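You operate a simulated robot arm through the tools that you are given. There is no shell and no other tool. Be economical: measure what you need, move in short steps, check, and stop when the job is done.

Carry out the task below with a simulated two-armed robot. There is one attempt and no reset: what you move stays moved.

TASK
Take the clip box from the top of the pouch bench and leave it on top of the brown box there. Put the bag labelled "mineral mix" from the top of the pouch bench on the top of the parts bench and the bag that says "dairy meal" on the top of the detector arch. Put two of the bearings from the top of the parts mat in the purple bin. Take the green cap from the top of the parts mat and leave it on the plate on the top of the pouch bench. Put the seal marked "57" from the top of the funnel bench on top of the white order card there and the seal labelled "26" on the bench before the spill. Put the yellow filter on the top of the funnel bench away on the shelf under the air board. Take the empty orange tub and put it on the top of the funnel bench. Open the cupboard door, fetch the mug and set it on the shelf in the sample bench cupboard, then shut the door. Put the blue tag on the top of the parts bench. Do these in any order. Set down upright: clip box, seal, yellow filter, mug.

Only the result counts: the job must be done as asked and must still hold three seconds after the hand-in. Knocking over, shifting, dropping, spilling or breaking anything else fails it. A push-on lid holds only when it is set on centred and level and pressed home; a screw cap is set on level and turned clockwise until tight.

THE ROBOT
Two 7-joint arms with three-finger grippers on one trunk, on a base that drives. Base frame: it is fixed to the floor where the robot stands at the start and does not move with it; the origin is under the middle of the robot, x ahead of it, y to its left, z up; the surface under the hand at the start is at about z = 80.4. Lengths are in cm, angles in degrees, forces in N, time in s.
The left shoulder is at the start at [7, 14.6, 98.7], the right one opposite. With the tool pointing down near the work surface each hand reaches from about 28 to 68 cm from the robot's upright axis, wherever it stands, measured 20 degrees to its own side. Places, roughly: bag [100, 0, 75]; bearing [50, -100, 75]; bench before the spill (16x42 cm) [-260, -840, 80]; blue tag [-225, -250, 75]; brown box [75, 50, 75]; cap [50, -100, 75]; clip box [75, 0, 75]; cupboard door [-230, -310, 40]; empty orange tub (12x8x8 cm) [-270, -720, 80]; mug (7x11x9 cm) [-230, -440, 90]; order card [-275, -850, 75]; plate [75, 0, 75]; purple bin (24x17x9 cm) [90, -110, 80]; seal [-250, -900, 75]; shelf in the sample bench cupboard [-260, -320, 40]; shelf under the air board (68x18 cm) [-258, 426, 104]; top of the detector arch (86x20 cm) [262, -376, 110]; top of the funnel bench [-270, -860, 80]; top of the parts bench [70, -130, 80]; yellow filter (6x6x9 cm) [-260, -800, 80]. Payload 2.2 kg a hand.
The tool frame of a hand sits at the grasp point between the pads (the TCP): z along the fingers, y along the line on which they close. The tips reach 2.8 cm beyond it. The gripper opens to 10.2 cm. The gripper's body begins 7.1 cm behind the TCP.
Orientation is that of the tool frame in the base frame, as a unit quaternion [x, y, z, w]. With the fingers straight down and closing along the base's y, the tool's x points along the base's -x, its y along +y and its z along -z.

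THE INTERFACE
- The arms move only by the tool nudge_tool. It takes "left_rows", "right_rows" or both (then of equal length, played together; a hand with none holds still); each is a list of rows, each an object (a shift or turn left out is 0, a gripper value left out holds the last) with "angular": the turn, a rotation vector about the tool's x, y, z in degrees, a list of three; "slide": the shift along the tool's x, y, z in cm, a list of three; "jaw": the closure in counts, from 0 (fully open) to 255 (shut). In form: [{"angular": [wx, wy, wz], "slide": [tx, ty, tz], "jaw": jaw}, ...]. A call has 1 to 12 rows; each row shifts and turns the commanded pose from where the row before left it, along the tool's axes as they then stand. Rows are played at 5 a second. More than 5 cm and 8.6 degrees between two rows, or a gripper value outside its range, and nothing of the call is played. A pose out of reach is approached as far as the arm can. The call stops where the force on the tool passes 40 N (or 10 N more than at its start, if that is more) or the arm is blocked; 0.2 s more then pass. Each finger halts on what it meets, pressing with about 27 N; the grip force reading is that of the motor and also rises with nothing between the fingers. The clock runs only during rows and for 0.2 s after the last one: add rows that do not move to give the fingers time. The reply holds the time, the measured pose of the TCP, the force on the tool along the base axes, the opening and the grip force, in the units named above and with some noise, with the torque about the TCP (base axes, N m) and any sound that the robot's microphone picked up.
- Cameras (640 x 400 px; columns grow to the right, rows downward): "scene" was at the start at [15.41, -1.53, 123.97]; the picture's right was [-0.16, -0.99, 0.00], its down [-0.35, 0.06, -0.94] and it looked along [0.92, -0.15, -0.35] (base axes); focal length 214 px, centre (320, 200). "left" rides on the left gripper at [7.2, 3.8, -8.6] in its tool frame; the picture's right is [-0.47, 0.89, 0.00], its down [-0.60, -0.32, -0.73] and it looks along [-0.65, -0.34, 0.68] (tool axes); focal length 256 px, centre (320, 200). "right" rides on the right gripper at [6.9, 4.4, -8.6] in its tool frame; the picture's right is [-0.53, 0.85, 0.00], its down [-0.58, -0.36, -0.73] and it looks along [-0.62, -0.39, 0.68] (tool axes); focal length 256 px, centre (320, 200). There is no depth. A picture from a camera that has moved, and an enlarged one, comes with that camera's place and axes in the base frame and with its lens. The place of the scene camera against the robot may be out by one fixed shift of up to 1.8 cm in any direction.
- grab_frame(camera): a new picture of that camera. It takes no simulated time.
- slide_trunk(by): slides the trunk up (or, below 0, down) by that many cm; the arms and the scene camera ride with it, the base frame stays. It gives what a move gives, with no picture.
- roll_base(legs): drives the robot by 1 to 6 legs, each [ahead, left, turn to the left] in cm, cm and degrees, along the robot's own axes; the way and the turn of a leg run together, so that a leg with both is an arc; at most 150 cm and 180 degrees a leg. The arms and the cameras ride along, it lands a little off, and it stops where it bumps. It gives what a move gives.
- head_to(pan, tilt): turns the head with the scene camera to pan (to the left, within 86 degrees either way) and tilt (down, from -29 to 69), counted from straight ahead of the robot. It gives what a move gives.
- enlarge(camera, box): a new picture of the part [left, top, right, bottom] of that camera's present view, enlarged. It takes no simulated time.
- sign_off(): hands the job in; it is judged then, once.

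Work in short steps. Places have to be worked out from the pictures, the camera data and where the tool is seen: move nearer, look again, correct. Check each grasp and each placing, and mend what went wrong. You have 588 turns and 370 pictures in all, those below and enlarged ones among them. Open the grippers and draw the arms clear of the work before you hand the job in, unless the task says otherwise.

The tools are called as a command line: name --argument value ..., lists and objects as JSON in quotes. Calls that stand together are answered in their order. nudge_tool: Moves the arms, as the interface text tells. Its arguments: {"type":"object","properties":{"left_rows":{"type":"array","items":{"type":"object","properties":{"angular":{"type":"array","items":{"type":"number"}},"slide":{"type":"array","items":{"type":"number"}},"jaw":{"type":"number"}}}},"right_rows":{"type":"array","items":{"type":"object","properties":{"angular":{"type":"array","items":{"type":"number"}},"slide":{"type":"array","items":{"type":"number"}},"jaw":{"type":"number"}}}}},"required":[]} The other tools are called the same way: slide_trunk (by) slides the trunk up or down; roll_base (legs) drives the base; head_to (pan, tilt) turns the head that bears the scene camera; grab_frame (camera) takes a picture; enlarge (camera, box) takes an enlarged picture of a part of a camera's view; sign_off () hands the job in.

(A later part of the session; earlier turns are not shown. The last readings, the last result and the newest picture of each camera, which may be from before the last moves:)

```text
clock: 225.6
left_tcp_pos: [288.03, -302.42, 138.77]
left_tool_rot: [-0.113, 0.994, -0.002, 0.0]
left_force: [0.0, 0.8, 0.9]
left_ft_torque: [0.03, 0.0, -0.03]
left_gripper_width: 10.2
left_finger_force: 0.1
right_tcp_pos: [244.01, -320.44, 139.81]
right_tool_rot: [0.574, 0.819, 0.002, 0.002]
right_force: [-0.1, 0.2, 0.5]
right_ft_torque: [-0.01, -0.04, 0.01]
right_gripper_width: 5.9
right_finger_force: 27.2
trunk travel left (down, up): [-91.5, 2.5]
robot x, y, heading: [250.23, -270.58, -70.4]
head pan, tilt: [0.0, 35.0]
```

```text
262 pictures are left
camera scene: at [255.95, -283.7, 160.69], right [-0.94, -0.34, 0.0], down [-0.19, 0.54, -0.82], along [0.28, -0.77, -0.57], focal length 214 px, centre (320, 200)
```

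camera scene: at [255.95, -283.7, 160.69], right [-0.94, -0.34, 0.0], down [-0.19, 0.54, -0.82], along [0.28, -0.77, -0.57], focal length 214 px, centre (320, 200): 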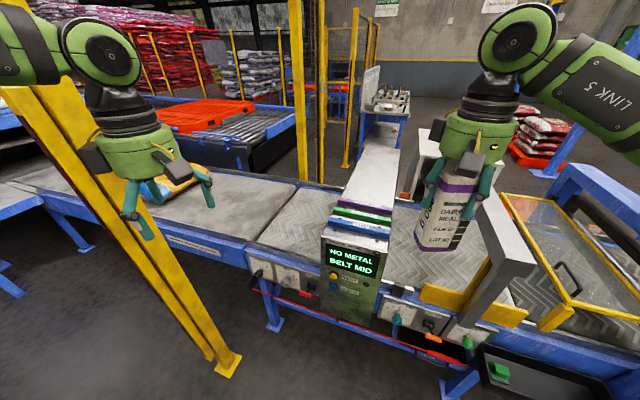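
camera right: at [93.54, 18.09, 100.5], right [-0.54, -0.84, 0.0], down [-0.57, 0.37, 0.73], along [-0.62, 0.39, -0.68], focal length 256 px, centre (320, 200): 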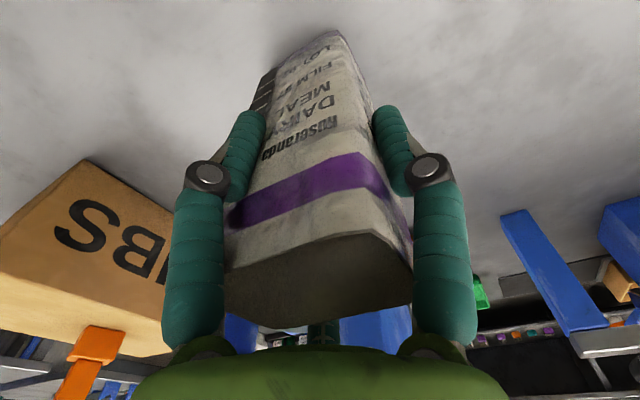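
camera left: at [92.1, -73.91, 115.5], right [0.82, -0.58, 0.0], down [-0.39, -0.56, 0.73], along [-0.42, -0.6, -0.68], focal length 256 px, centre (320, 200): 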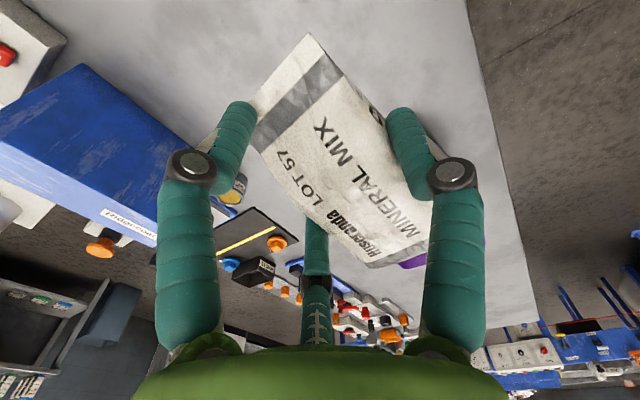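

The post at (330,-311) may be near the left elbow when I advance. I look left to judge the elbow position.

head_to --pan 70 --tilt 30

grab_frame --camera "scene"

```text
clock: 227.0
left_tcp_pos: [288.37, -302.42, 138.64]
left_tool_rot: [-0.113, 0.994, -0.003, -0.001]
left_force: [-0.7, -0.5, -0.5]
left_ft_torque: [-0.02, -0.02, -0.02]
left_gripper_width: 10.22
left_finger_force: 0.0
right_tcp_pos: [244.22, -320.26, 139.99]
right_tool_rot: [0.574, 0.819, 0.0, 0.001]
right_force: [-1.1, 0.5, 0.8]
right_ft_torque: [-0.04, -0.02, -0.01]
right_gripper_width: 5.93
right_finger_force: 26.6
trunk travel left (down, up): [-91.5, 2.5]
robot x, y, heading: [250.59, -270.56, -70.1]
head pan, tilt: [70.0, 30.0]
```

```text
261 pictures are left
camera scene: at [262.26, -275.37, 161.47], right [0.0, -1.0, 0.0], down [-0.5, 0.0, -0.87], along [0.87, 0.0, -0.5], focal length 214 px, centre (320, 200)
```

scene: 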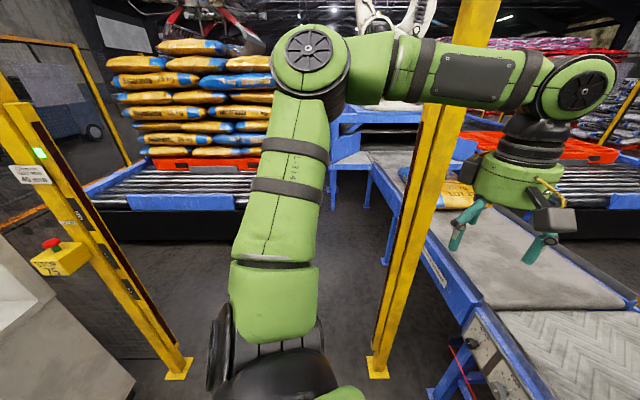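

The left elbow sticks out; extending the left hand forward should straighten that arm and pull the elbow in.

nudge_tool --left_rows '[{"slide": [0, -4.5, 0]}, {"slide": [0, -4.5, 0]}, {"slide": [0, -4.5, 0]}, {"slide": [0, -4.5, 0]}, {"slide": [0, -4.5, 0]}, {}]'

grab_frame --camera "scene"

```text
clock: 228.4
left_tcp_pos: [292.95, -314.82, 136.19]
left_tool_rot: [-0.113, 0.994, -0.001, -0.002]
left_force: [-0.3, -0.3, -0.5]
left_ft_torque: [0.03, 0.04, -0.01]
left_gripper_width: 10.2
left_finger_force: 0.1
left hand out of reach, approached as far as the arm can: row 3, 4, 5
right_tcp_pos: [244.44, -320.55, 139.78]
right_tool_rot: [0.574, 0.819, 0.0, -0.001]
right_force: [0.7, -0.4, 0.1]
right_ft_torque: [0.0, 0.02, 0.01]
right_gripper_width: 5.91
right_finger_force: 27.0
trunk travel left (down, up): [-91.5, 2.5]
robot x, y, heading: [249.84, -270.65, -70.2]
head pan, tilt: [70.0, 30.0]
```

```text
260 pictures are left
camera scene: at [262.54, -275.63, 161.43], right [0.0, -1.0, 0.0], down [-0.5, 0.0, -0.87], along [0.87, 0.0, -0.5], focal length 214 px, centre (320, 200)
```

scene: 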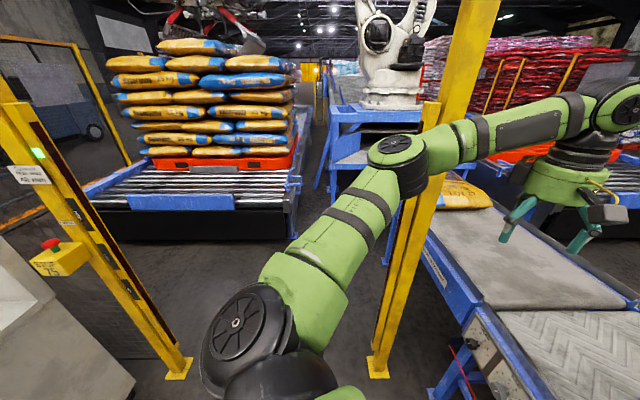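

The elbow is better tucked. I turn to -60° and approach with the robot further right (x≈250) to keep the elbow ~20 cm from the post, in two legs.

nudge_tool --left_rows '[{"slide": [4, 0, 0]}, {"slide": [4, 0, 0]}, {}]'

roll_base --legs '[[0, 0, 10], [14, -8, 0]]'

grab_frame --camera "scene"

```text
clock: 229.2
left_tcp_pos: [285.43, -313.55, 134.89]
left_tool_rot: [-0.113, 0.994, -0.001, -0.001]
left_force: [-0.2, -0.6, 0.0]
left_ft_torque: [-0.03, 0.04, 0.02]
left_gripper_width: 10.19
left_finger_force: 0.0
left hand out of reach, approached as far as the arm can: row 1, 2
right_tcp_pos: [244.15, -320.39, 139.86]
right_tool_rot: [0.574, 0.819, 0.0, 0.0]
right_force: [0.4, 0.2, -0.1]
right_ft_torque: [-0.02, -0.02, 0.04]
right_gripper_width: 5.89
right_finger_force: 26.5
trunk travel left (down, up): [-91.5, 2.5]
robot x, y, heading: [250.43, -270.56, -70.4]
head pan, tilt: [70.0, 30.0]
```

```text
clock: 231.3
left_tcp_pos: [292.34, -322.31, 135.0]
left_tool_rot: [-0.201, 0.98, -0.004, -0.002]
left_force: [1.0, 0.0, -0.9]
left_ft_torque: [-0.05, -0.01, 0.0]
left_gripper_width: 10.2
left_finger_force: 0.0
right_tcp_pos: [252.9, -335.92, 140.21]
right_tool_rot: [0.499, 0.867, -0.002, 0.002]
right_force: [-0.1, 0.7, -0.3]
right_ft_torque: [-0.06, 0.04, 0.01]
right_gripper_width: 5.91
right_finger_force: 27.0
trunk travel left (down, up): [-91.5, 2.5]
robot x, y, heading: [250.25, -286.67, -60.0]
head pan, tilt: [70.0, 30.0]
```

```text
259 pictures are left
camera scene: at [262.87, -288.74, 161.47], right [0.17, -0.99, 0.0], down [-0.49, -0.09, -0.87], along [0.85, 0.15, -0.5], focal length 214 px, centre (320, 200)
```

scene: 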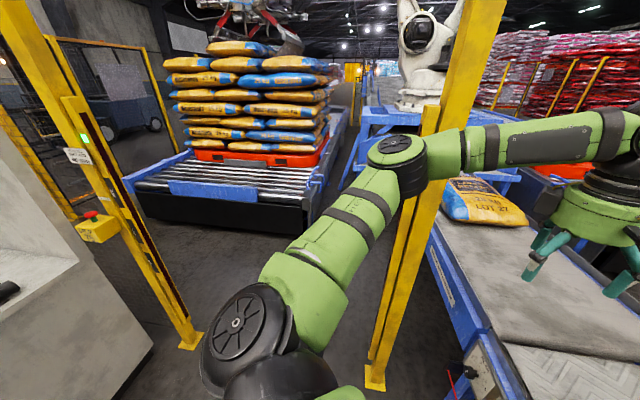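

Still clear of the post. I complete the approach and look ahead.

roll_base --legs '[[14, -8, 0]]'

head_to --pan -20 --tilt 40

grab_frame --camera "scene"

grab_frame --camera "right"

```text
clock: 232.7
left_tcp_pos: [292.43, -338.25, 135.0]
left_tool_rot: [-0.2, 0.98, -0.004, 0.0]
left_force: [0.2, 1.0, 0.3]
left_ft_torque: [-0.04, 0.0, -0.02]
left_gripper_width: 10.18
left_finger_force: 0.0
right_tcp_pos: [252.97, -352.24, 140.11]
right_tool_rot: [0.498, 0.867, -0.002, 0.002]
right_force: [0.2, 0.4, 0.1]
right_ft_torque: [-0.04, -0.04, -0.01]
right_gripper_width: 5.9
right_finger_force: 26.8
trunk travel left (down, up): [-91.5, 2.5]
robot x, y, heading: [250.25, -302.74, -60.1]
head pan, tilt: [70.0, 30.0]
```

```text
clock: 234.4
left_tcp_pos: [292.43, -338.91, 134.96]
left_tool_rot: [-0.2, 0.98, -0.003, -0.002]
left_force: [-0.5, -1.0, 0.4]
left_ft_torque: [0.04, 0.02, 0.01]
left_gripper_width: 10.21
left_finger_force: 0.0
right_tcp_pos: [253.09, -352.7, 139.83]
right_tool_rot: [0.498, 0.867, 0.0, 0.001]
right_force: [0.4, 0.8, 0.3]
right_ft_torque: [0.01, 0.05, -0.01]
right_gripper_width: 5.92
right_finger_force: 27.3
trunk travel left (down, up): [-91.5, 2.5]
robot x, y, heading: [250.58, -302.69, -59.9]
head pan, tilt: [-20.0, 40.0]
```

```text
258 pictures are left
camera scene: at [255.44, -315.49, 159.93], right [-0.98, -0.17, 0.0], down [-0.11, 0.63, -0.77], along [0.13, -0.75, -0.64], focal length 214 px, centre (320, 200)
```

scene: 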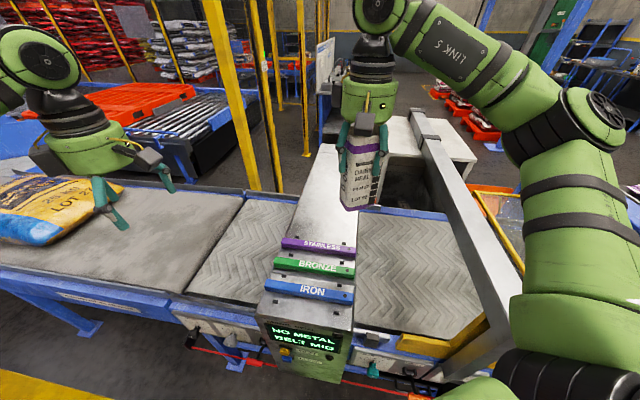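

```text
257 pictures are left
camera right: at [253.36, -344.61, 148.53], right [1.0, -0.04, 0.0], down [-0.03, -0.68, 0.73], along [-0.03, -0.73, -0.68], focal length 256 px, centre (320, 200)
```

right: 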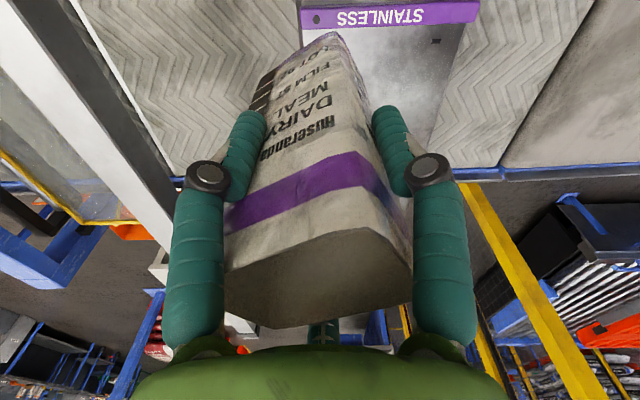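

The free part of the top is just ahead. I lower the trunk 10 cm and slide the bag out to (261.5,-364).

slide_trunk --by -10

nudge_tool --right_rows '[{"slide": [-3.5, 0.4, 0]}, {"slide": [-3.5, 0.4, 0]}, {"slide": [-3.5, 0.4, 0]}, {"slide": [-3.5, 0.4, 0]}, {}]'

grab_frame --camera "scene"

grab_frame --camera "right"

```text
clock: 235.7
left_tcp_pos: [292.25, -338.87, 124.91]
left_tool_rot: [-0.201, 0.98, -0.003, -0.001]
left_force: [-0.1, 0.3, 0.2]
left_ft_torque: [0.01, 0.01, -0.04]
left_gripper_width: 10.21
left_finger_force: 0.1
right_tcp_pos: [253.02, -352.74, 129.9]
right_tool_rot: [0.499, 0.867, 0.0, 0.001]
right_force: [0.2, 0.6, 0.7]
right_ft_torque: [-0.03, -0.02, -0.01]
right_gripper_width: 5.9
right_finger_force: 26.8
trunk travel left (down, up): [-81.5, 12.5]
robot x, y, heading: [249.9, -302.58, -59.9]
head pan, tilt: [-20.0, 40.0]
```

```text
clock: 236.9
left_tcp_pos: [292.35, -338.95, 124.92]
left_tool_rot: [-0.202, 0.979, -0.003, 0.0]
left_force: [-0.3, -0.2, 0.2]
left_ft_torque: [0.0, -0.01, -0.02]
left_gripper_width: 10.21
left_finger_force: 0.0
right_tcp_pos: [261.44, -363.8, 129.99]
right_tool_rot: [0.498, 0.867, 0.0, 0.0]
right_force: [-0.1, 0.5, -1.4]
right_ft_torque: [-0.01, -0.02, 0.02]
right_gripper_width: 5.93
right_finger_force: 27.3
trunk travel left (down, up): [-81.5, 12.5]
robot x, y, heading: [250.22, -302.86, -60.4]
head pan, tilt: [-20.0, 40.0]
```

```text
256 pictures are left
camera scene: at [255.39, -315.42, 149.93], right [-0.98, -0.17, 0.0], down [-0.11, 0.63, -0.77], along [0.13, -0.75, -0.64], focal length 214 px, centre (320, 200)
```

scene: 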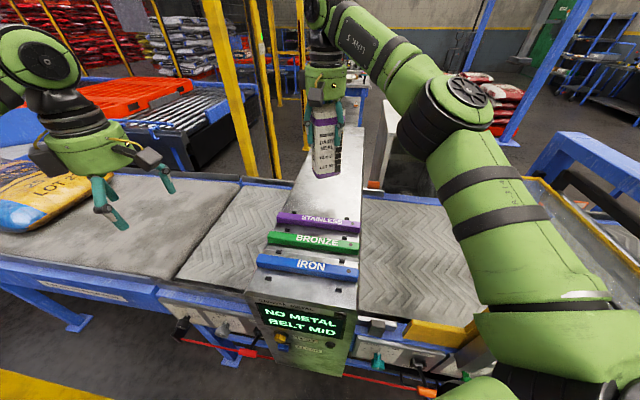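

```text
255 pictures are left
camera right: at [261.83, -355.73, 138.59], right [1.0, -0.03, 0.0], down [-0.02, -0.68, 0.73], along [-0.02, -0.73, -0.68], focal length 256 px, centre (320, 200)
```

right: 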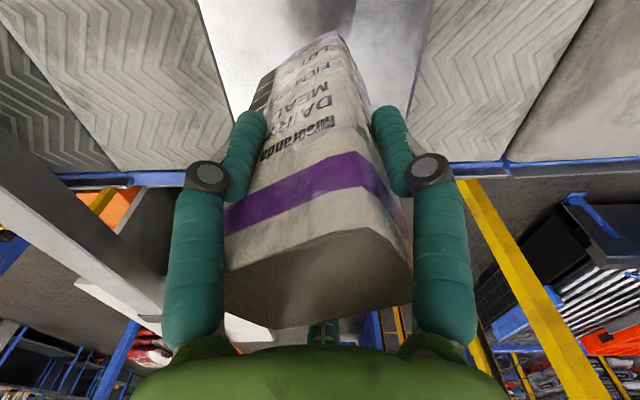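

Centred over the arch. I lower the bag gradually.

nudge_tool --right_rows '[{"slide": [0, 0, 3]}, {"slide": [0, 0, 3]}, {"slide": [0, 0, 1]}, {"slide": [0, 0, 0.5]}, {}]'

grab_frame --camera "right"

```text
clock: 238.1
left_tcp_pos: [292.34, -338.91, 125.0]
left_tool_rot: [-0.201, 0.98, -0.003, -0.002]
left_force: [0.1, -1.0, 0.1]
left_ft_torque: [-0.02, -0.03, 0.06]
left_gripper_width: 10.21
left_finger_force: 0.1
right_tcp_pos: [261.63, -364.04, 122.42]
right_tool_rot: [0.498, 0.867, 0.0, 0.001]
right_force: [1.4, -0.4, 0.2]
right_ft_torque: [0.01, -0.01, 0.03]
right_gripper_width: 5.92
right_finger_force: 27.4
trunk travel left (down, up): [-81.5, 12.5]
robot x, y, heading: [250.33, -302.56, -60.2]
head pan, tilt: [-20.0, 40.0]
```

```text
254 pictures are left
camera right: at [261.93, -355.94, 131.1], right [1.0, -0.04, 0.0], down [-0.03, -0.68, 0.73], along [-0.03, -0.73, -0.68], focal length 256 px, centre (320, 200)
```

right: 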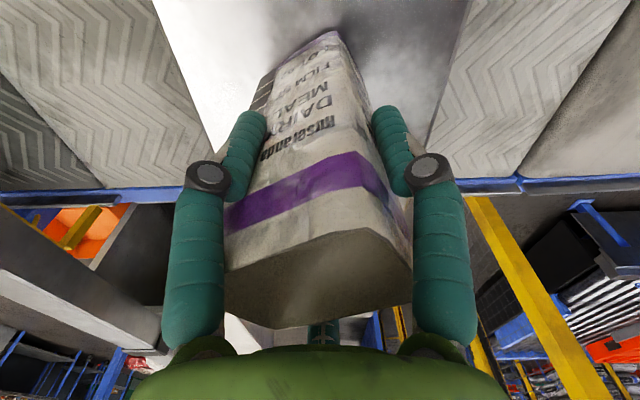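

nudge_tool --right_rows '[{"slide": [0, 0, 0.4]}, {"slide": [0, 0, 0.3]}, {"slide": [0, 0, 0.2]}, {}]'

```text
clock: 239.1
left_tcp_pos: [292.41, -338.71, 125.06]
left_tool_rot: [-0.201, 0.98, -0.004, -0.001]
left_force: [0.8, -0.8, 0.1]
left_ft_torque: [0.0, 0.01, 0.01]
left_gripper_width: 10.19
left_finger_force: 0.0
right_tcp_pos: [261.52, -363.86, 121.86]
right_tool_rot: [0.498, 0.867, -0.001, 0.003]
right_force: [-0.6, -5.5, 17.7]
right_ft_torque: [-0.19, 0.09, 0.07]
right_gripper_width: 5.91
right_finger_force: 26.2
trunk travel left (down, up): [-81.5, 12.5]
robot x, y, heading: [250.16, -302.83, -59.9]
head pan, tilt: [-20.0, 40.0]
```

Contact (17.7 N). I release and withdraw straight up.

nudge_tool --right_rows '[{"slide": [0, 0, -0.2]}, {"jaw": 0}, {}, {}, {"slide": [0, 0, -3]}, {"slide": [0, 0, -5]}, {"slide": [0, 0, -5]}, {"slide": [0, 0, -5]}, {}]'

grab_frame --camera "scene"

```text
clock: 241.1
left_tcp_pos: [292.34, -339.01, 124.91]
left_tool_rot: [-0.2, 0.98, -0.002, 0.0]
left_force: [-0.6, 0.4, 0.3]
left_ft_torque: [-0.02, 0.0, -0.04]
left_gripper_width: 10.21
left_finger_force: 0.0
right_tcp_pos: [261.21, -362.08, 136.22]
right_tool_rot: [0.498, 0.867, 0.0, 0.002]
right_force: [0.1, 0.3, 0.3]
right_ft_torque: [0.03, -0.04, 0.03]
right_gripper_width: 10.19
right_finger_force: 0.0
right hand out of reach, approached as far as the arm can: row 7, 8
trunk travel left (down, up): [-81.5, 12.5]
robot x, y, heading: [250.08, -302.65, -60.3]
head pan, tilt: [-20.0, 40.0]
```

```text
253 pictures are left
camera scene: at [255.31, -315.54, 149.93], right [-0.98, -0.17, 0.0], down [-0.11, 0.63, -0.77], along [0.13, -0.75, -0.64], focal length 214 px, centre (320, 200)
```

scene: 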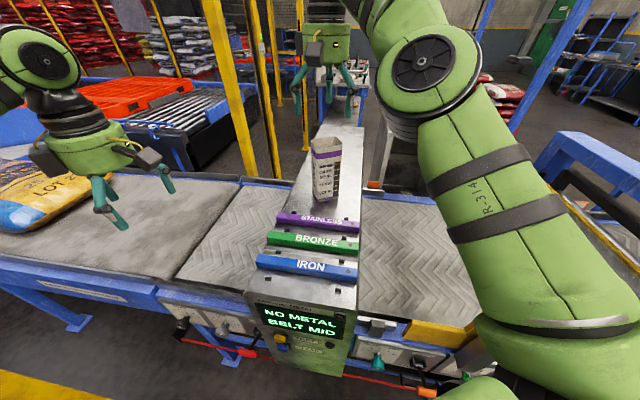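

The bag stands on the arch. I raise the trunk and retreat the way I came.

slide_trunk --by 10

nudge_tool --right_rows '[{"slide": [4.5, 0, 0]}, {"slide": [4.5, 0, 0]}, {"slide": [4.5, 0, 0]}, {"slide": [4.5, 0, 0]}, {"slide": [4.5, 0, 0]}]'

roll_base --legs '[[-28, 16, 0], [0, 0, -60]]'

head_to --pan -60 --tilt 20

grab_frame --camera "scene"

```text
clock: 242.4
left_tcp_pos: [292.41, -339.02, 134.83]
left_tool_rot: [-0.202, 0.979, -0.003, -0.001]
left_force: [-0.6, -0.4, 0.8]
left_ft_torque: [0.03, -0.03, 0.0]
left_gripper_width: 10.23
left_finger_force: 0.1
right_tcp_pos: [261.25, -362.09, 146.25]
right_tool_rot: [0.497, 0.868, -0.001, 0.001]
right_force: [-0.6, 0.0, 0.3]
right_ft_torque: [0.01, 0.0, -0.01]
right_gripper_width: 10.2
right_finger_force: 0.0
trunk travel left (down, up): [-91.5, 2.5]
robot x, y, heading: [250.42, -302.76, -60.0]
head pan, tilt: [-20.0, 40.0]
```

```text
clock: 243.6
left_tcp_pos: [292.13, -338.65, 135.02]
left_tool_rot: [-0.2, 0.98, -0.004, 0.0]
left_force: [-0.1, 0.9, 1.0]
left_ft_torque: [-0.03, -0.03, 0.02]
left_gripper_width: 10.19
left_finger_force: 0.1
right_tcp_pos: [249.19, -342.11, 146.33]
right_tool_rot: [0.498, 0.867, 0.0, 0.003]
right_force: [-0.4, -0.1, -0.3]
right_ft_torque: [-0.03, -0.05, 0.02]
right_gripper_width: 10.19
right_finger_force: 0.0
trunk travel left (down, up): [-91.5, 2.5]
robot x, y, heading: [250.13, -302.72, -60.0]
head pan, tilt: [-20.0, 40.0]
```

```text
clock: 248.5
left_tcp_pos: [239.89, -325.17, 134.92]
left_tool_rot: [0.318, 0.948, -0.002, -0.002]
left_force: [-0.3, -0.4, -0.9]
left_ft_torque: [0.02, 0.03, 0.0]
left_gripper_width: 10.21
left_finger_force: 0.0
right_tcp_pos: [215.4, -289.76, 146.22]
right_tool_rot: [0.866, 0.5, -0.001, 0.002]
right_force: [1.1, -0.6, 0.4]
right_ft_torque: [0.01, -0.01, 0.0]
right_gripper_width: 10.18
right_finger_force: 0.0
trunk travel left (down, up): [-91.5, 2.5]
robot x, y, heading: [250.11, -270.49, -120.6]
head pan, tilt: [-20.0, 40.0]
```

```text
clock: 249.5
left_tcp_pos: [239.65, -325.08, 134.94]
left_tool_rot: [0.318, 0.948, -0.002, -0.003]
left_force: [0.3, 0.3, -0.2]
left_ft_torque: [-0.02, 0.0, -0.01]
left_gripper_width: 10.19
left_finger_force: 0.1
right_tcp_pos: [215.46, -289.72, 146.2]
right_tool_rot: [0.866, 0.5, -0.001, 0.0]
right_force: [0.8, 0.4, 0.2]
right_ft_torque: [0.0, -0.01, -0.02]
right_gripper_width: 10.21
right_finger_force: 0.0
trunk travel left (down, up): [-91.5, 2.5]
robot x, y, heading: [250.31, -270.26, -120.4]
head pan, tilt: [-60.0, 20.0]
```

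```text
252 pictures are left
camera scene: at [239.64, -274.76, 163.07], right [0.01, 1.0, 0.0], down [0.34, 0.0, -0.94], along [-0.94, 0.01, -0.34], focal length 214 px, centre (320, 200)
```

scene: 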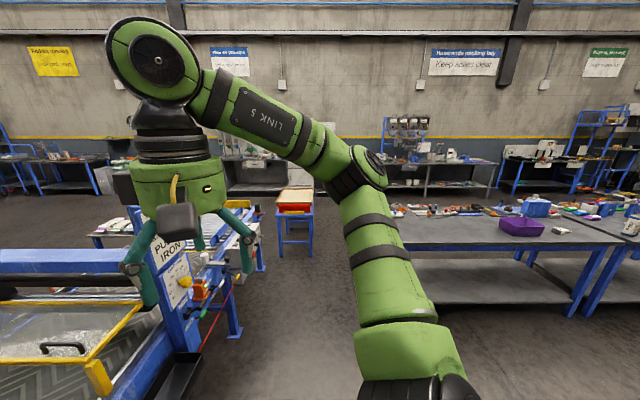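

The way along y≈-257 is clear between the parts bench end and a small table. I turn to face -x and drive.

roll_base --legs '[[0, 0, -59.5], [140, -10, 0]]'

head_to --pan 0 --tilt 25

grab_frame --camera "scene"

```text
clock: 259.1
left_tcp_pos: [58.51, -272.66, 134.92]
left_tool_rot: [0.763, 0.646, -0.001, -0.003]
left_force: [0.1, -0.3, 0.8]
left_ft_torque: [0.01, 0.04, -0.01]
left_gripper_width: 10.21
left_finger_force: 0.1
right_tcp_pos: [78.63, -234.84, 146.29]
right_tool_rot: [1.0, -0.019, 0.0, 0.0]
right_force: [-0.5, -0.4, -0.8]
right_ft_torque: [0.0, 0.01, -0.01]
right_gripper_width: 10.2
right_finger_force: 0.0
trunk travel left (down, up): [-91.5, 2.5]
robot x, y, heading: [111.6, -256.95, 177.7]
head pan, tilt: [-60.0, 20.0]
```

```text
clock: 260.4
left_tcp_pos: [58.4, -272.6, 134.99]
left_tool_rot: [0.763, 0.647, 0.0, -0.003]
left_force: [-0.1, 0.2, 0.6]
left_ft_torque: [-0.01, 0.0, -0.02]
left_gripper_width: 10.19
left_finger_force: 0.0
right_tcp_pos: [78.41, -234.72, 146.16]
right_tool_rot: [1.0, -0.02, 0.0, 0.001]
right_force: [0.1, -0.1, -0.7]
right_ft_torque: [0.0, 0.01, 0.04]
right_gripper_width: 10.21
right_finger_force: 0.0
trunk travel left (down, up): [-91.5, 2.5]
robot x, y, heading: [111.27, -256.99, 177.1]
head pan, tilt: [0.0, 25.0]
```

```text
251 pictures are left
camera scene: at [98.74, -256.08, 162.27], right [0.05, 1.0, 0.0], down [0.42, -0.02, -0.91], along [-0.91, 0.04, -0.42], focal length 214 px, centre (320, 200)
```

scene: 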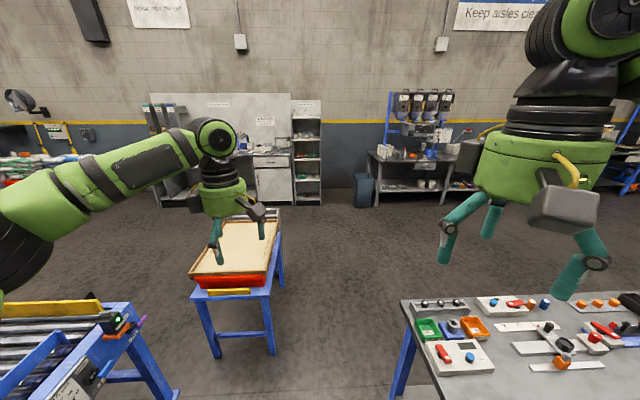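

I correct heading and shift to y≈-245 to pass between table and bench.

roll_base --legs '[[20, -11, 2.7], [130, 0, 0], [60, 0, 0]]'

grab_frame --camera "scene"

```text
clock: 271.2
left_tcp_pos: [-149.62, -260.02, 134.95]
left_tool_rot: [0.753, 0.658, -0.001, -0.003]
left_force: [0.3, 0.6, 1.1]
left_ft_torque: [0.02, -0.01, -0.02]
left_gripper_width: 10.21
left_finger_force: 0.1
right_tcp_pos: [-130.77, -221.6, 146.29]
right_tool_rot: [1.0, -0.004, -0.003, -0.001]
right_force: [-0.4, 1.0, 0.1]
right_ft_torque: [0.05, 0.04, 0.0]
right_gripper_width: 10.19
right_finger_force: 0.1
trunk travel left (down, up): [-91.5, 2.5]
robot x, y, heading: [-97.11, -242.45, 179.1]
head pan, tilt: [0.0, 25.0]
```

```text
250 pictures are left
camera scene: at [-109.87, -242.21, 162.29], right [0.02, 1.0, 0.0], down [0.42, -0.01, -0.91], along [-0.91, 0.01, -0.42], focal length 214 px, centre (320, 200)
```

scene: 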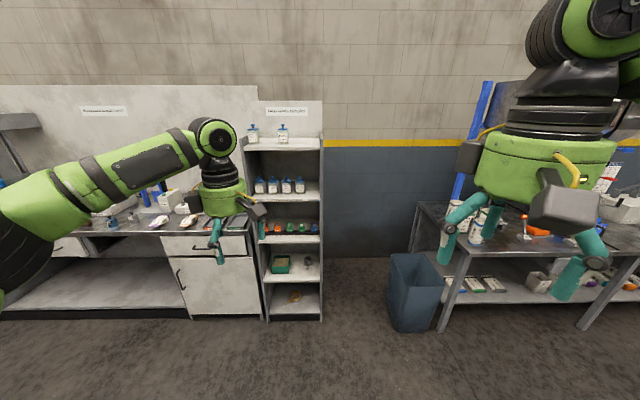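

A shelf unit stands ahead with coloured things on it. Zoom to find the blue tag.

enlarge --camera "scene" --box '[220, 100, 340, 320]'

enlarge --camera "scene" --box '[240, 210, 330, 250]'

enlarge --camera "scene" --box '[0, 150, 260, 330]'

```text
1.82 times, centred on (280, 210) of scene
camera zoom: at [-109.87, -242.21, 162.29], right [0.02, 1.0, 0.0], down [0.42, -0.01, -0.91], along [-0.91, 0.01, -0.42], focal length 390 px, centre (393, 182)
```

zoom: 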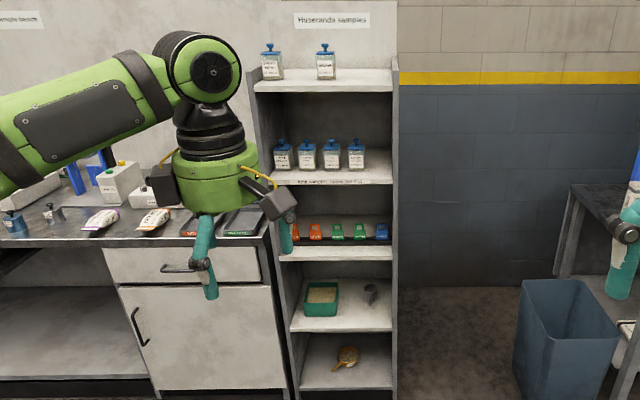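

```text
7.11 times, centred on (285, 230) of scene
camera zoom: at [-109.87, -242.21, 162.29], right [0.02, 1.0, 0.0], down [0.42, -0.01, -0.91], along [-0.91, 0.01, -0.42], focal length 1525 px, centre (569, -13)
```

zoom: 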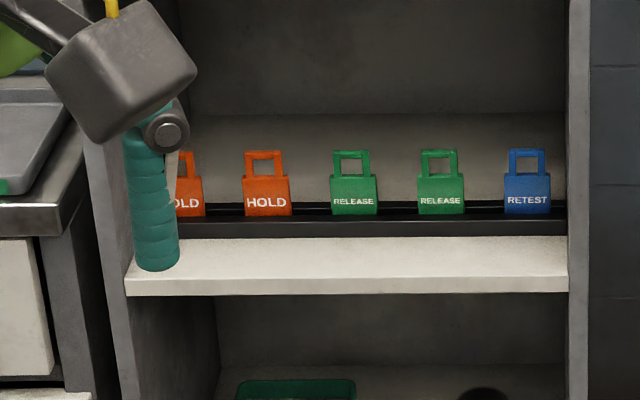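

```text
2.22 times, centred on (130, 240) of scene
camera zoom: at [-109.87, -242.21, 162.29], right [0.02, 1.0, 0.0], down [0.42, -0.01, -0.91], along [-0.91, 0.01, -0.42], focal length 477 px, centre (742, 111)
```

zoom: 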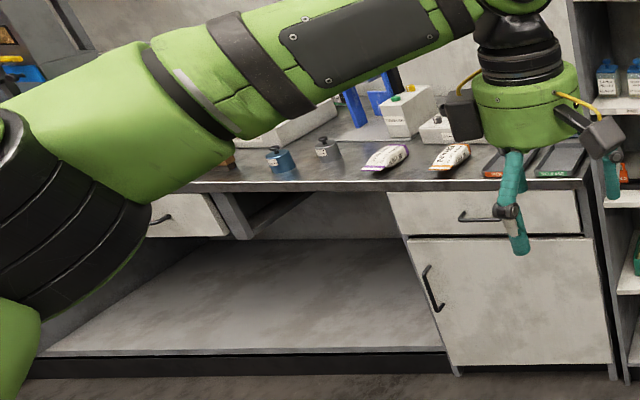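

The blue "RETEST" tag stands in a rail on the third shelf, right end, about (-236,-245,80). It has a loop handle; I'll grip it from the front with a horizontal hand. First lower the trunk and pitch the right hand forward.

slide_trunk --by -42

nudge_tool --right_rows '[{"slide": [-4.5, 0, 0], "jaw": 140}, {"slide": [-4.5, 0, 0]}, {"slide": [-4.5, 0, 0]}, {"angular": [0, -8.5, 0]}, {"angular": [0, -8.5, 0]}, {"angular": [0, -8.5, 0]}, {"angular": [0, -8.5, 0]}, {"angular": [0, -8.5, 0]}, {"angular": [0, -8.5, 0]}]'

nudge_tool --right_rows '[{"angular": [0, -8.5, 0]}, {"angular": [0, -8.5, 0]}, {"angular": [0, -8.5, 0]}, {"angular": [0, -8.5, 0]}, {"angular": [0, -5, 0]}, {}]'

grab_frame --camera "right"

grab_frame --camera "scene"

```text
refused: -42 is not a number from -40 to 40
```

```text
clock: 273.2
left_tcp_pos: [-149.79, -259.89, 134.89]
left_tool_rot: [0.753, 0.658, -0.001, -0.002]
left_force: [0.0, 0.1, 0.1]
left_ft_torque: [0.01, -0.02, 0.0]
left_gripper_width: 10.21
left_finger_force: 0.0
right_tcp_pos: [-144.45, -221.33, 146.23]
right_tool_rot: [0.901, -0.005, -0.433, -0.002]
right_force: [-0.1, 0.6, -0.9]
right_ft_torque: [0.01, -0.03, 0.04]
right_gripper_width: 4.62
right_finger_force: 0.0
trunk travel left (down, up): [-91.5, 2.5]
robot x, y, heading: [-97.13, -242.73, 178.8]
head pan, tilt: [0.0, 25.0]
```

```text
clock: 274.6
left_tcp_pos: [-149.72, -259.96, 134.94]
left_tool_rot: [0.753, 0.658, 0.0, -0.003]
left_force: [-1.1, 0.5, 0.6]
left_ft_torque: [0.01, 0.02, -0.02]
left_gripper_width: 10.22
left_finger_force: 0.1
right_tcp_pos: [-146.62, -221.45, 147.3]
right_tool_rot: [-0.706, 0.004, 0.708, 0.003]
right_force: [0.4, -0.2, -1.3]
right_ft_torque: [-0.02, 0.01, 0.03]
right_gripper_width: 4.6
right_finger_force: 0.0
right hand out of reach, approached as far as the arm can: row 4, 5
trunk travel left (down, up): [-91.5, 2.5]
robot x, y, heading: [-96.98, -242.58, 179.3]
head pan, tilt: [0.0, 25.0]
```

```text
246 pictures are left
camera right: at [-138.04, -225.91, 140.38], right [-0.01, -0.84, 0.53], down [0.74, 0.36, 0.57], along [-0.68, 0.4, 0.62], focal length 256 px, centre (320, 200)
```

right: 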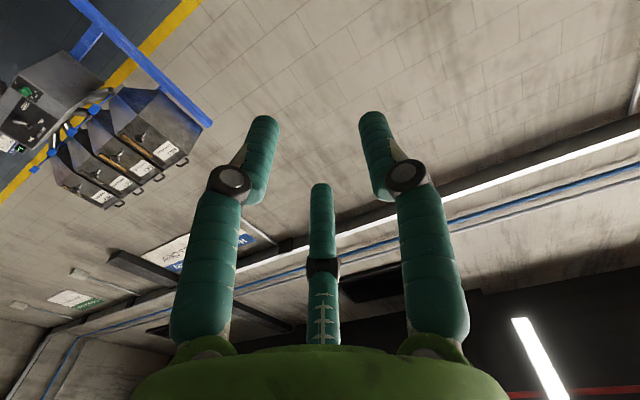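

```text
245 pictures are left
camera scene: at [-110.08, -242.21, 162.27], right [0.02, 1.0, 0.0], down [0.42, -0.01, -0.91], along [-0.91, 0.01, -0.42], focal length 214 px, centre (320, 200)
```

scene: 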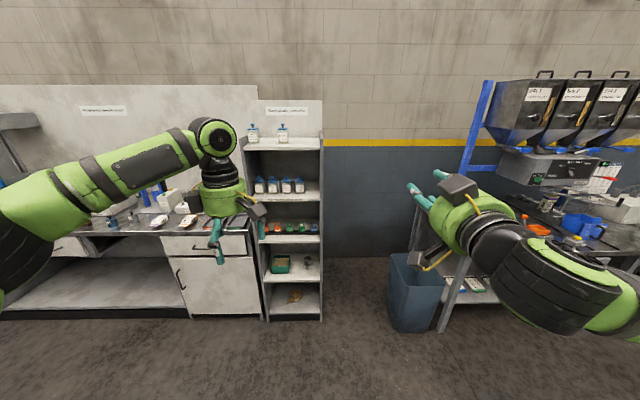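

Tool is horizontal, but the camera then sits low; I use a 60° tilt instead. Then lower the trunk in allowed steps.

nudge_tool --right_rows '[{"angular": [0, 7.5, 0]}, {"angular": [0, 7.5, 0]}, {"angular": [0, 7.5, 0]}, {"angular": [0, 7.5, 0]}]'

slide_trunk --by -40

roll_base --legs '[[45, 16, 1]]'

grab_frame --camera "scene"

grab_frame --camera "right"

```text
clock: 275.6
left_tcp_pos: [-149.84, -260.1, 134.98]
left_tool_rot: [0.753, 0.658, 0.0, -0.003]
left_force: [0.9, -0.1, 0.9]
left_ft_torque: [0.02, -0.01, 0.0]
left_gripper_width: 10.18
left_finger_force: 0.0
right_tcp_pos: [-146.74, -221.43, 147.42]
right_tool_rot: [0.866, -0.003, -0.5, -0.002]
right_force: [1.2, -0.2, -0.2]
right_ft_torque: [0.03, 0.0, -0.02]
right_gripper_width: 4.58
right_finger_force: 0.1
trunk travel left (down, up): [-91.5, 2.5]
robot x, y, heading: [-97.05, -242.26, 179.1]
head pan, tilt: [0.0, 25.0]
```

```text
clock: 279.5
left_tcp_pos: [-149.83, -260.03, 94.99]
left_tool_rot: [0.753, 0.658, -0.001, -0.003]
left_force: [-0.6, -0.1, 0.4]
left_ft_torque: [-0.03, 0.01, -0.02]
left_gripper_width: 10.18
left_finger_force: 0.1
right_tcp_pos: [-146.72, -221.42, 107.45]
right_tool_rot: [0.866, -0.004, -0.5, -0.002]
right_force: [-0.1, -0.4, 0.3]
right_ft_torque: [0.01, -0.03, 0.03]
right_gripper_width: 4.6
right_finger_force: 0.0
trunk travel left (down, up): [-51.5, 42.5]
robot x, y, heading: [-97.4, -242.27, 179.2]
head pan, tilt: [0.0, 25.0]
```

```text
clock: 282.3
left_tcp_pos: [-194.64, -276.8, 94.86]
left_tool_rot: [0.745, 0.667, -0.001, -0.003]
left_force: [-0.3, 0.4, 0.2]
left_ft_torque: [0.01, -0.03, -0.01]
left_gripper_width: 10.2
left_finger_force: 0.0
right_tcp_pos: [-192.39, -238.15, 107.35]
right_tool_rot: [0.865, 0.006, -0.501, 0.004]
right_force: [-0.2, 0.3, 0.3]
right_ft_torque: [-0.02, -0.01, -0.03]
right_gripper_width: 4.6
right_finger_force: 0.0
trunk travel left (down, up): [-51.5, 42.5]
robot x, y, heading: [-142.31, -257.85, -179.3]
head pan, tilt: [0.0, 25.0]
```

```text
244 pictures are left
camera scene: at [-155.28, -258.09, 122.26], right [-0.01, 1.0, 0.0], down [0.42, 0.0, -0.91], along [-0.91, -0.01, -0.42], focal length 214 px, centre (320, 200)
```

scene: 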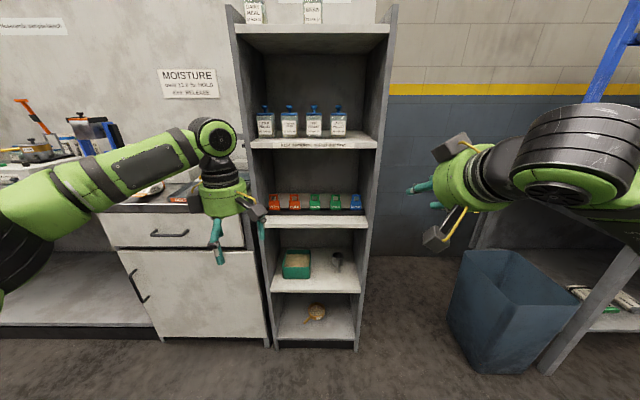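

```text
243 pictures are left
camera right: at [-181.31, -242.35, 105.7], right [-0.25, -0.85, 0.46], down [0.34, 0.37, 0.86], along [-0.9, 0.38, 0.2], focal length 256 px, centre (320, 200)
```

right: 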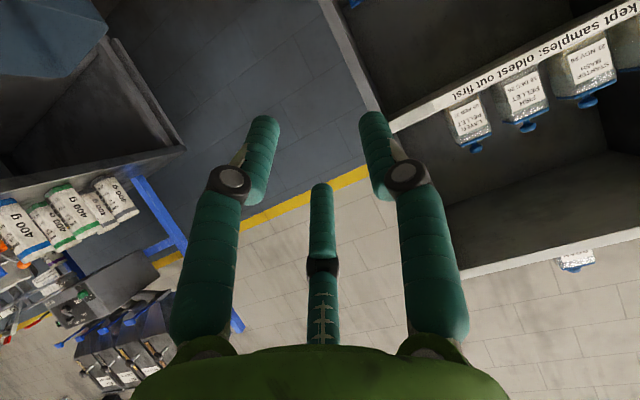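

Now zoom for accurate triangulation of the tag.

enlarge --camera "scene" --box '[310, 170, 400, 240]'

```text
5.71 times, centred on (355, 205) of scene
camera zoom: at [-155.28, -258.09, 122.26], right [-0.01, 1.0, 0.0], down [0.42, 0.0, -0.91], along [-0.91, -0.01, -0.42], focal length 1226 px, centre (120, 171)
```

zoom: 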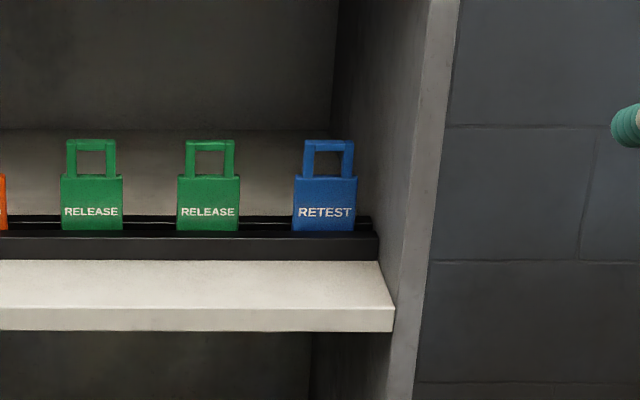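

Triangulated: loop centre ≈ (-231.3,-244.5,87.7), shelf top z≈79.9, side panel ~1.8 cm right of the loop. I tuck the left hand, move the base closer, and tilt the right hand to 75°.

nudge_tool --left_rows '[{"slide": [0, 4.5, -2]}, {"slide": [0, 4.5, -2]}, {"slide": [0, 4.5, -2]}, {"slide": [0, 4, -2]}]' --right_rows '[{"angular": [0, -7.5, 0]}, {"angular": [0, -7.5, 0]}, {}, {"jaw": 152}]'

roll_base --legs '[[18, 8, -0.7]]'

grab_frame --camera "scene"

```text
clock: 283.3
left_tcp_pos: [-176.8, -278.78, 103.03]
left_tool_rot: [0.746, 0.666, -0.001, -0.004]
left_force: [0.5, 0.9, -0.7]
left_ft_torque: [-0.04, 0.05, 0.0]
left_gripper_width: 10.18
left_finger_force: 0.1
right_tcp_pos: [-192.17, -238.05, 107.47]
right_tool_rot: [0.791, 0.005, -0.611, 0.004]
right_force: [-0.8, -0.3, -0.4]
right_ft_torque: [0.0, -0.04, 0.0]
right_gripper_width: 4.13
right_finger_force: 0.0
trunk travel left (down, up): [-51.5, 42.5]
robot x, y, heading: [-142.72, -258.08, -179.7]
head pan, tilt: [0.0, 25.0]
```

```text
clock: 284.9
left_tcp_pos: [-195.18, -286.21, 103.04]
left_tool_rot: [0.751, 0.661, -0.001, -0.004]
left_force: [-1.2, 0.9, -0.3]
left_ft_torque: [0.02, 0.01, -0.03]
left_gripper_width: 10.19
left_finger_force: 0.1
right_tcp_pos: [-209.85, -245.22, 107.39]
right_tool_rot: [0.793, -0.001, -0.609, -0.001]
right_force: [0.3, -0.1, -0.3]
right_ft_torque: [0.01, 0.01, 0.01]
right_gripper_width: 4.12
right_finger_force: 0.1
trunk travel left (down, up): [-51.5, 42.5]
robot x, y, heading: [-160.01, -266.1, 179.3]
head pan, tilt: [0.0, 25.0]
```

```text
241 pictures are left
camera scene: at [-173.15, -265.79, 122.26], right [0.01, 1.0, 0.0], down [0.42, 0.0, -0.91], along [-0.91, 0.01, -0.42], focal length 214 px, centre (320, 200)
```

scene: 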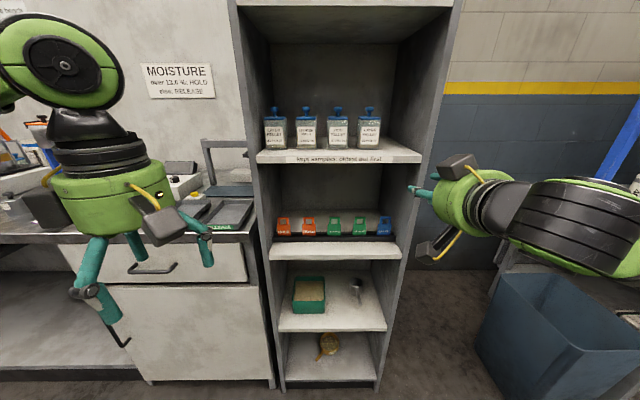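

The hand is in front of the shelf unit. I lower it to tag height while still outside, then look with the hand camera.

nudge_tool --right_rows '[{"slide": [4.59, 0, 1.23]}, {"slide": [4.59, 0, 1.23]}, {"slide": [4.59, 0, 1.23]}, {"slide": [4.59, 0, 1.23]}, {}]'

grab_frame --camera "right"

enlarge --camera "scene" --box '[340, 170, 440, 260]'

```text
clock: 286.1
left_tcp_pos: [-195.21, -286.02, 102.94]
left_tool_rot: [0.751, 0.661, -0.001, -0.004]
left_force: [0.4, -0.8, -0.6]
left_ft_torque: [0.01, 0.02, 0.01]
left_gripper_width: 10.18
left_finger_force: 0.1
right_tcp_pos: [-211.12, -245.4, 93.19]
right_tool_rot: [0.793, -0.002, -0.61, -0.001]
right_force: [-1.0, 0.0, 1.0]
right_ft_torque: [0.01, -0.01, -0.04]
right_gripper_width: 4.14
right_finger_force: 0.1
right hand out of reach, approached as far as the arm can: row 2, 3, 4
trunk travel left (down, up): [-51.5, 42.5]
robot x, y, heading: [-160.19, -266.14, 179.5]
head pan, tilt: [0.0, 25.0]
```

```text
240 pictures are left
camera right: at [-200.98, -249.91, 88.72], right [-0.14, -0.84, 0.52], down [0.56, 0.36, 0.75], along [-0.82, 0.39, 0.42], focal length 256 px, centre (320, 200)
```

right: 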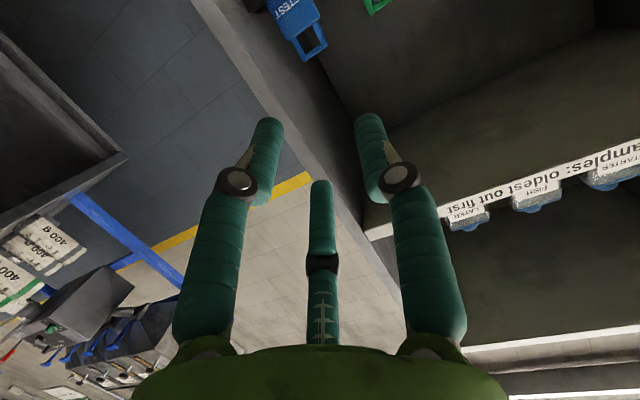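

```text
4.44 times, centred on (390, 215) of scene
camera zoom: at [-173.15, -265.79, 122.26], right [0.01, 1.0, 0.0], down [0.42, 0.0, -0.91], along [-0.91, 0.01, -0.42], focal length 953 px, centre (9, 133)
```

zoom: 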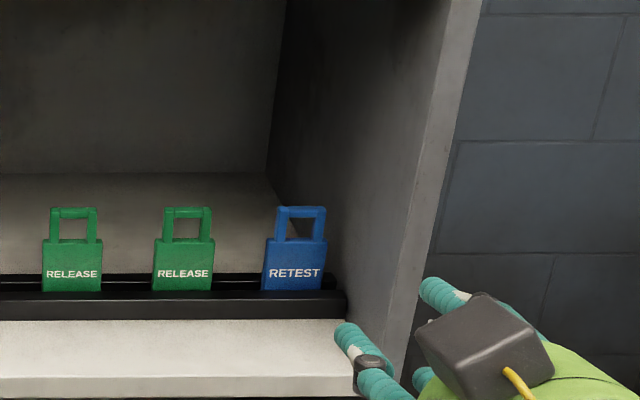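

Hand camera agrees: loop ≈ (-231.3,-244.8,87.2). I lower the trunk 5.6 cm and advance part way.

slide_trunk --by -5.4

nudge_tool --right_rows '[{"slide": [-1.04, -0.6, 3.86]}, {"slide": [-1.04, 0, 3.86]}, {"slide": [-1.04, 0, 3.86]}, {}]'

grab_frame --camera "right"

enlarge --camera "scene" --box '[340, 160, 440, 250]'

```text
clock: 287.0
left_tcp_pos: [-195.14, -286.12, 97.54]
left_tool_rot: [0.751, 0.66, 0.0, -0.003]
left_force: [-0.9, -0.5, 0.9]
left_ft_torque: [0.0, 0.01, 0.01]
left_gripper_width: 10.19
left_finger_force: 0.1
right_tcp_pos: [-211.1, -245.6, 87.91]
right_tool_rot: [0.793, -0.001, -0.609, -0.001]
right_force: [-0.6, -0.3, 0.1]
right_ft_torque: [0.0, 0.03, -0.01]
right_gripper_width: 4.13
right_finger_force: 0.0
trunk travel left (down, up): [-46.1, 47.9]
robot x, y, heading: [-160.18, -265.84, 179.5]
head pan, tilt: [0.0, 25.0]
```

```text
clock: 288.0
left_tcp_pos: [-195.08, -286.04, 97.71]
left_tool_rot: [0.75, 0.661, 0.0, -0.003]
left_force: [-0.1, 0.0, 1.8]
left_ft_torque: [0.0, -0.03, -0.03]
left_gripper_width: 10.19
left_finger_force: 0.1
right_tcp_pos: [-223.08, -245.0, 87.75]
right_tool_rot: [0.794, -0.001, -0.609, 0.0]
right_force: [0.0, -0.3, 0.4]
right_ft_torque: [0.05, 0.02, 0.01]
right_gripper_width: 4.12
right_finger_force: 0.0
trunk travel left (down, up): [-46.1, 47.9]
robot x, y, heading: [-160.07, -266.03, 179.7]
head pan, tilt: [0.0, 25.0]
```

```text
238 pictures are left
camera right: at [-212.99, -249.37, 83.36], right [-0.14, -0.84, 0.52], down [0.56, 0.36, 0.74], along [-0.82, 0.39, 0.42], focal length 256 px, centre (320, 200)
```

right: 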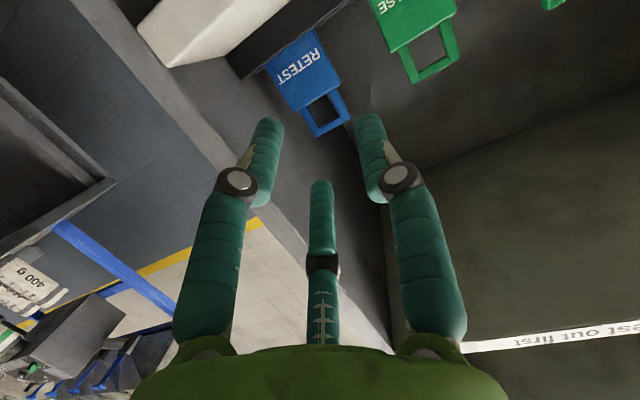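

```text
4.44 times, centred on (390, 205) of scene
camera zoom: at [-173.07, -265.78, 116.87], right [0.01, 1.0, 0.0], down [0.42, 0.0, -0.91], along [-0.91, 0.01, -0.42], focal length 953 px, centre (9, 178)
```

zoom: 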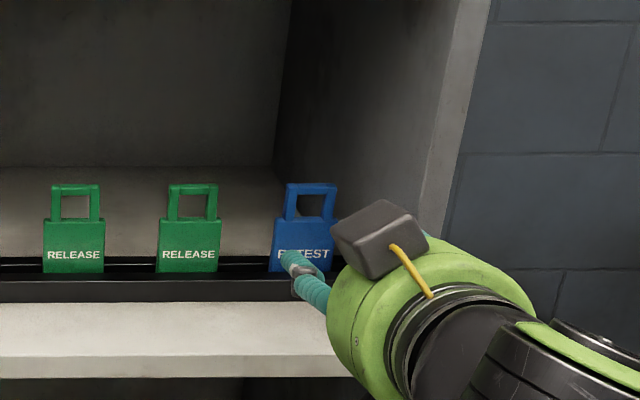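

Lined up in y; I go in another 7 cm and slightly lower, then check before closing.

nudge_tool --right_rows '[{"slide": [-0.6, 0, 2.3]}, {"slide": [-0.4, 0, 2.3]}, {"slide": [-0.2, 0, 2.0]}, {}]'

grab_frame --camera "right"

```text
clock: 289.0
left_tcp_pos: [-195.15, -286.01, 97.62]
left_tool_rot: [0.75, 0.661, -0.001, -0.003]
left_force: [-0.5, -0.5, 0.3]
left_ft_torque: [0.01, 0.0, -0.02]
left_gripper_width: 10.23
left_finger_force: 0.2
right_tcp_pos: [-229.71, -245.05, 87.4]
right_tool_rot: [0.793, -0.001, -0.61, 0.0]
right_force: [0.0, -0.1, -0.3]
right_ft_torque: [-0.02, -0.01, -0.01]
right_gripper_width: 4.1
right_finger_force: 0.0
trunk travel left (down, up): [-46.1, 47.9]
robot x, y, heading: [-160.29, -265.79, 179.3]
head pan, tilt: [0.0, 25.0]
```

```text
236 pictures are left
camera right: at [-219.67, -249.45, 82.97], right [-0.14, -0.84, 0.52], down [0.56, 0.36, 0.74], along [-0.82, 0.39, 0.42], focal length 256 px, centre (320, 200)
```

right: 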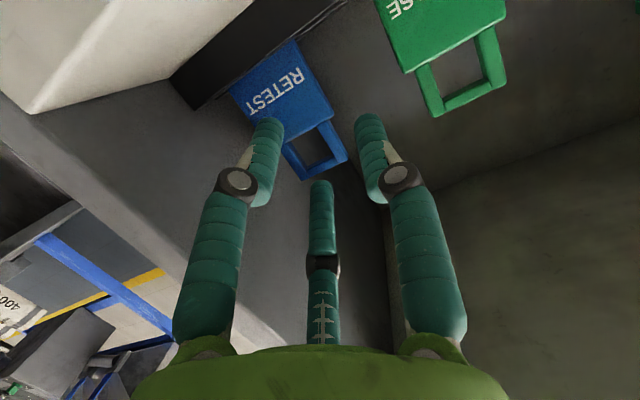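

The loop is between the fingers, about 2.5 cm ahead of the TCP. I advance 1.2 cm and close.

nudge_tool --right_rows '[{"slide": [-0.1, -0.15, 1.2]}, {}, {"jaw": 255}, {}, {}]'

grab_frame --camera "right"

```text
clock: 290.2
left_tcp_pos: [-195.17, -286.05, 97.6]
left_tool_rot: [0.751, 0.661, 0.0, -0.003]
left_force: [0.1, -0.3, 0.5]
left_ft_torque: [-0.02, 0.0, 0.01]
left_gripper_width: 10.18
left_finger_force: 0.2
right_tcp_pos: [-230.98, -244.83, 87.23]
right_tool_rot: [0.793, 0.0, -0.61, 0.0]
right_force: [0.4, 0.1, 0.3]
right_ft_torque: [0.02, 0.01, 0.02]
right_gripper_width: 0.18
right_finger_force: 27.0
trunk travel left (down, up): [-46.1, 47.9]
robot x, y, heading: [-160.19, -266.02, 179.5]
head pan, tilt: [0.0, 25.0]
```

```text
235 pictures are left
camera right: at [-220.88, -249.24, 82.76], right [-0.14, -0.84, 0.52], down [0.56, 0.36, 0.74], along [-0.82, 0.39, 0.42], focal length 256 px, centre (320, 200)
```

right: 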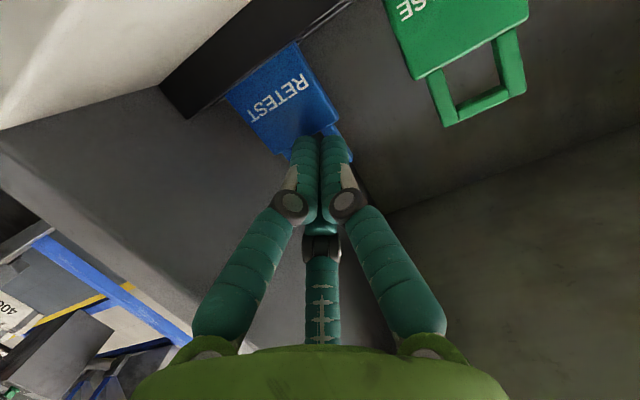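

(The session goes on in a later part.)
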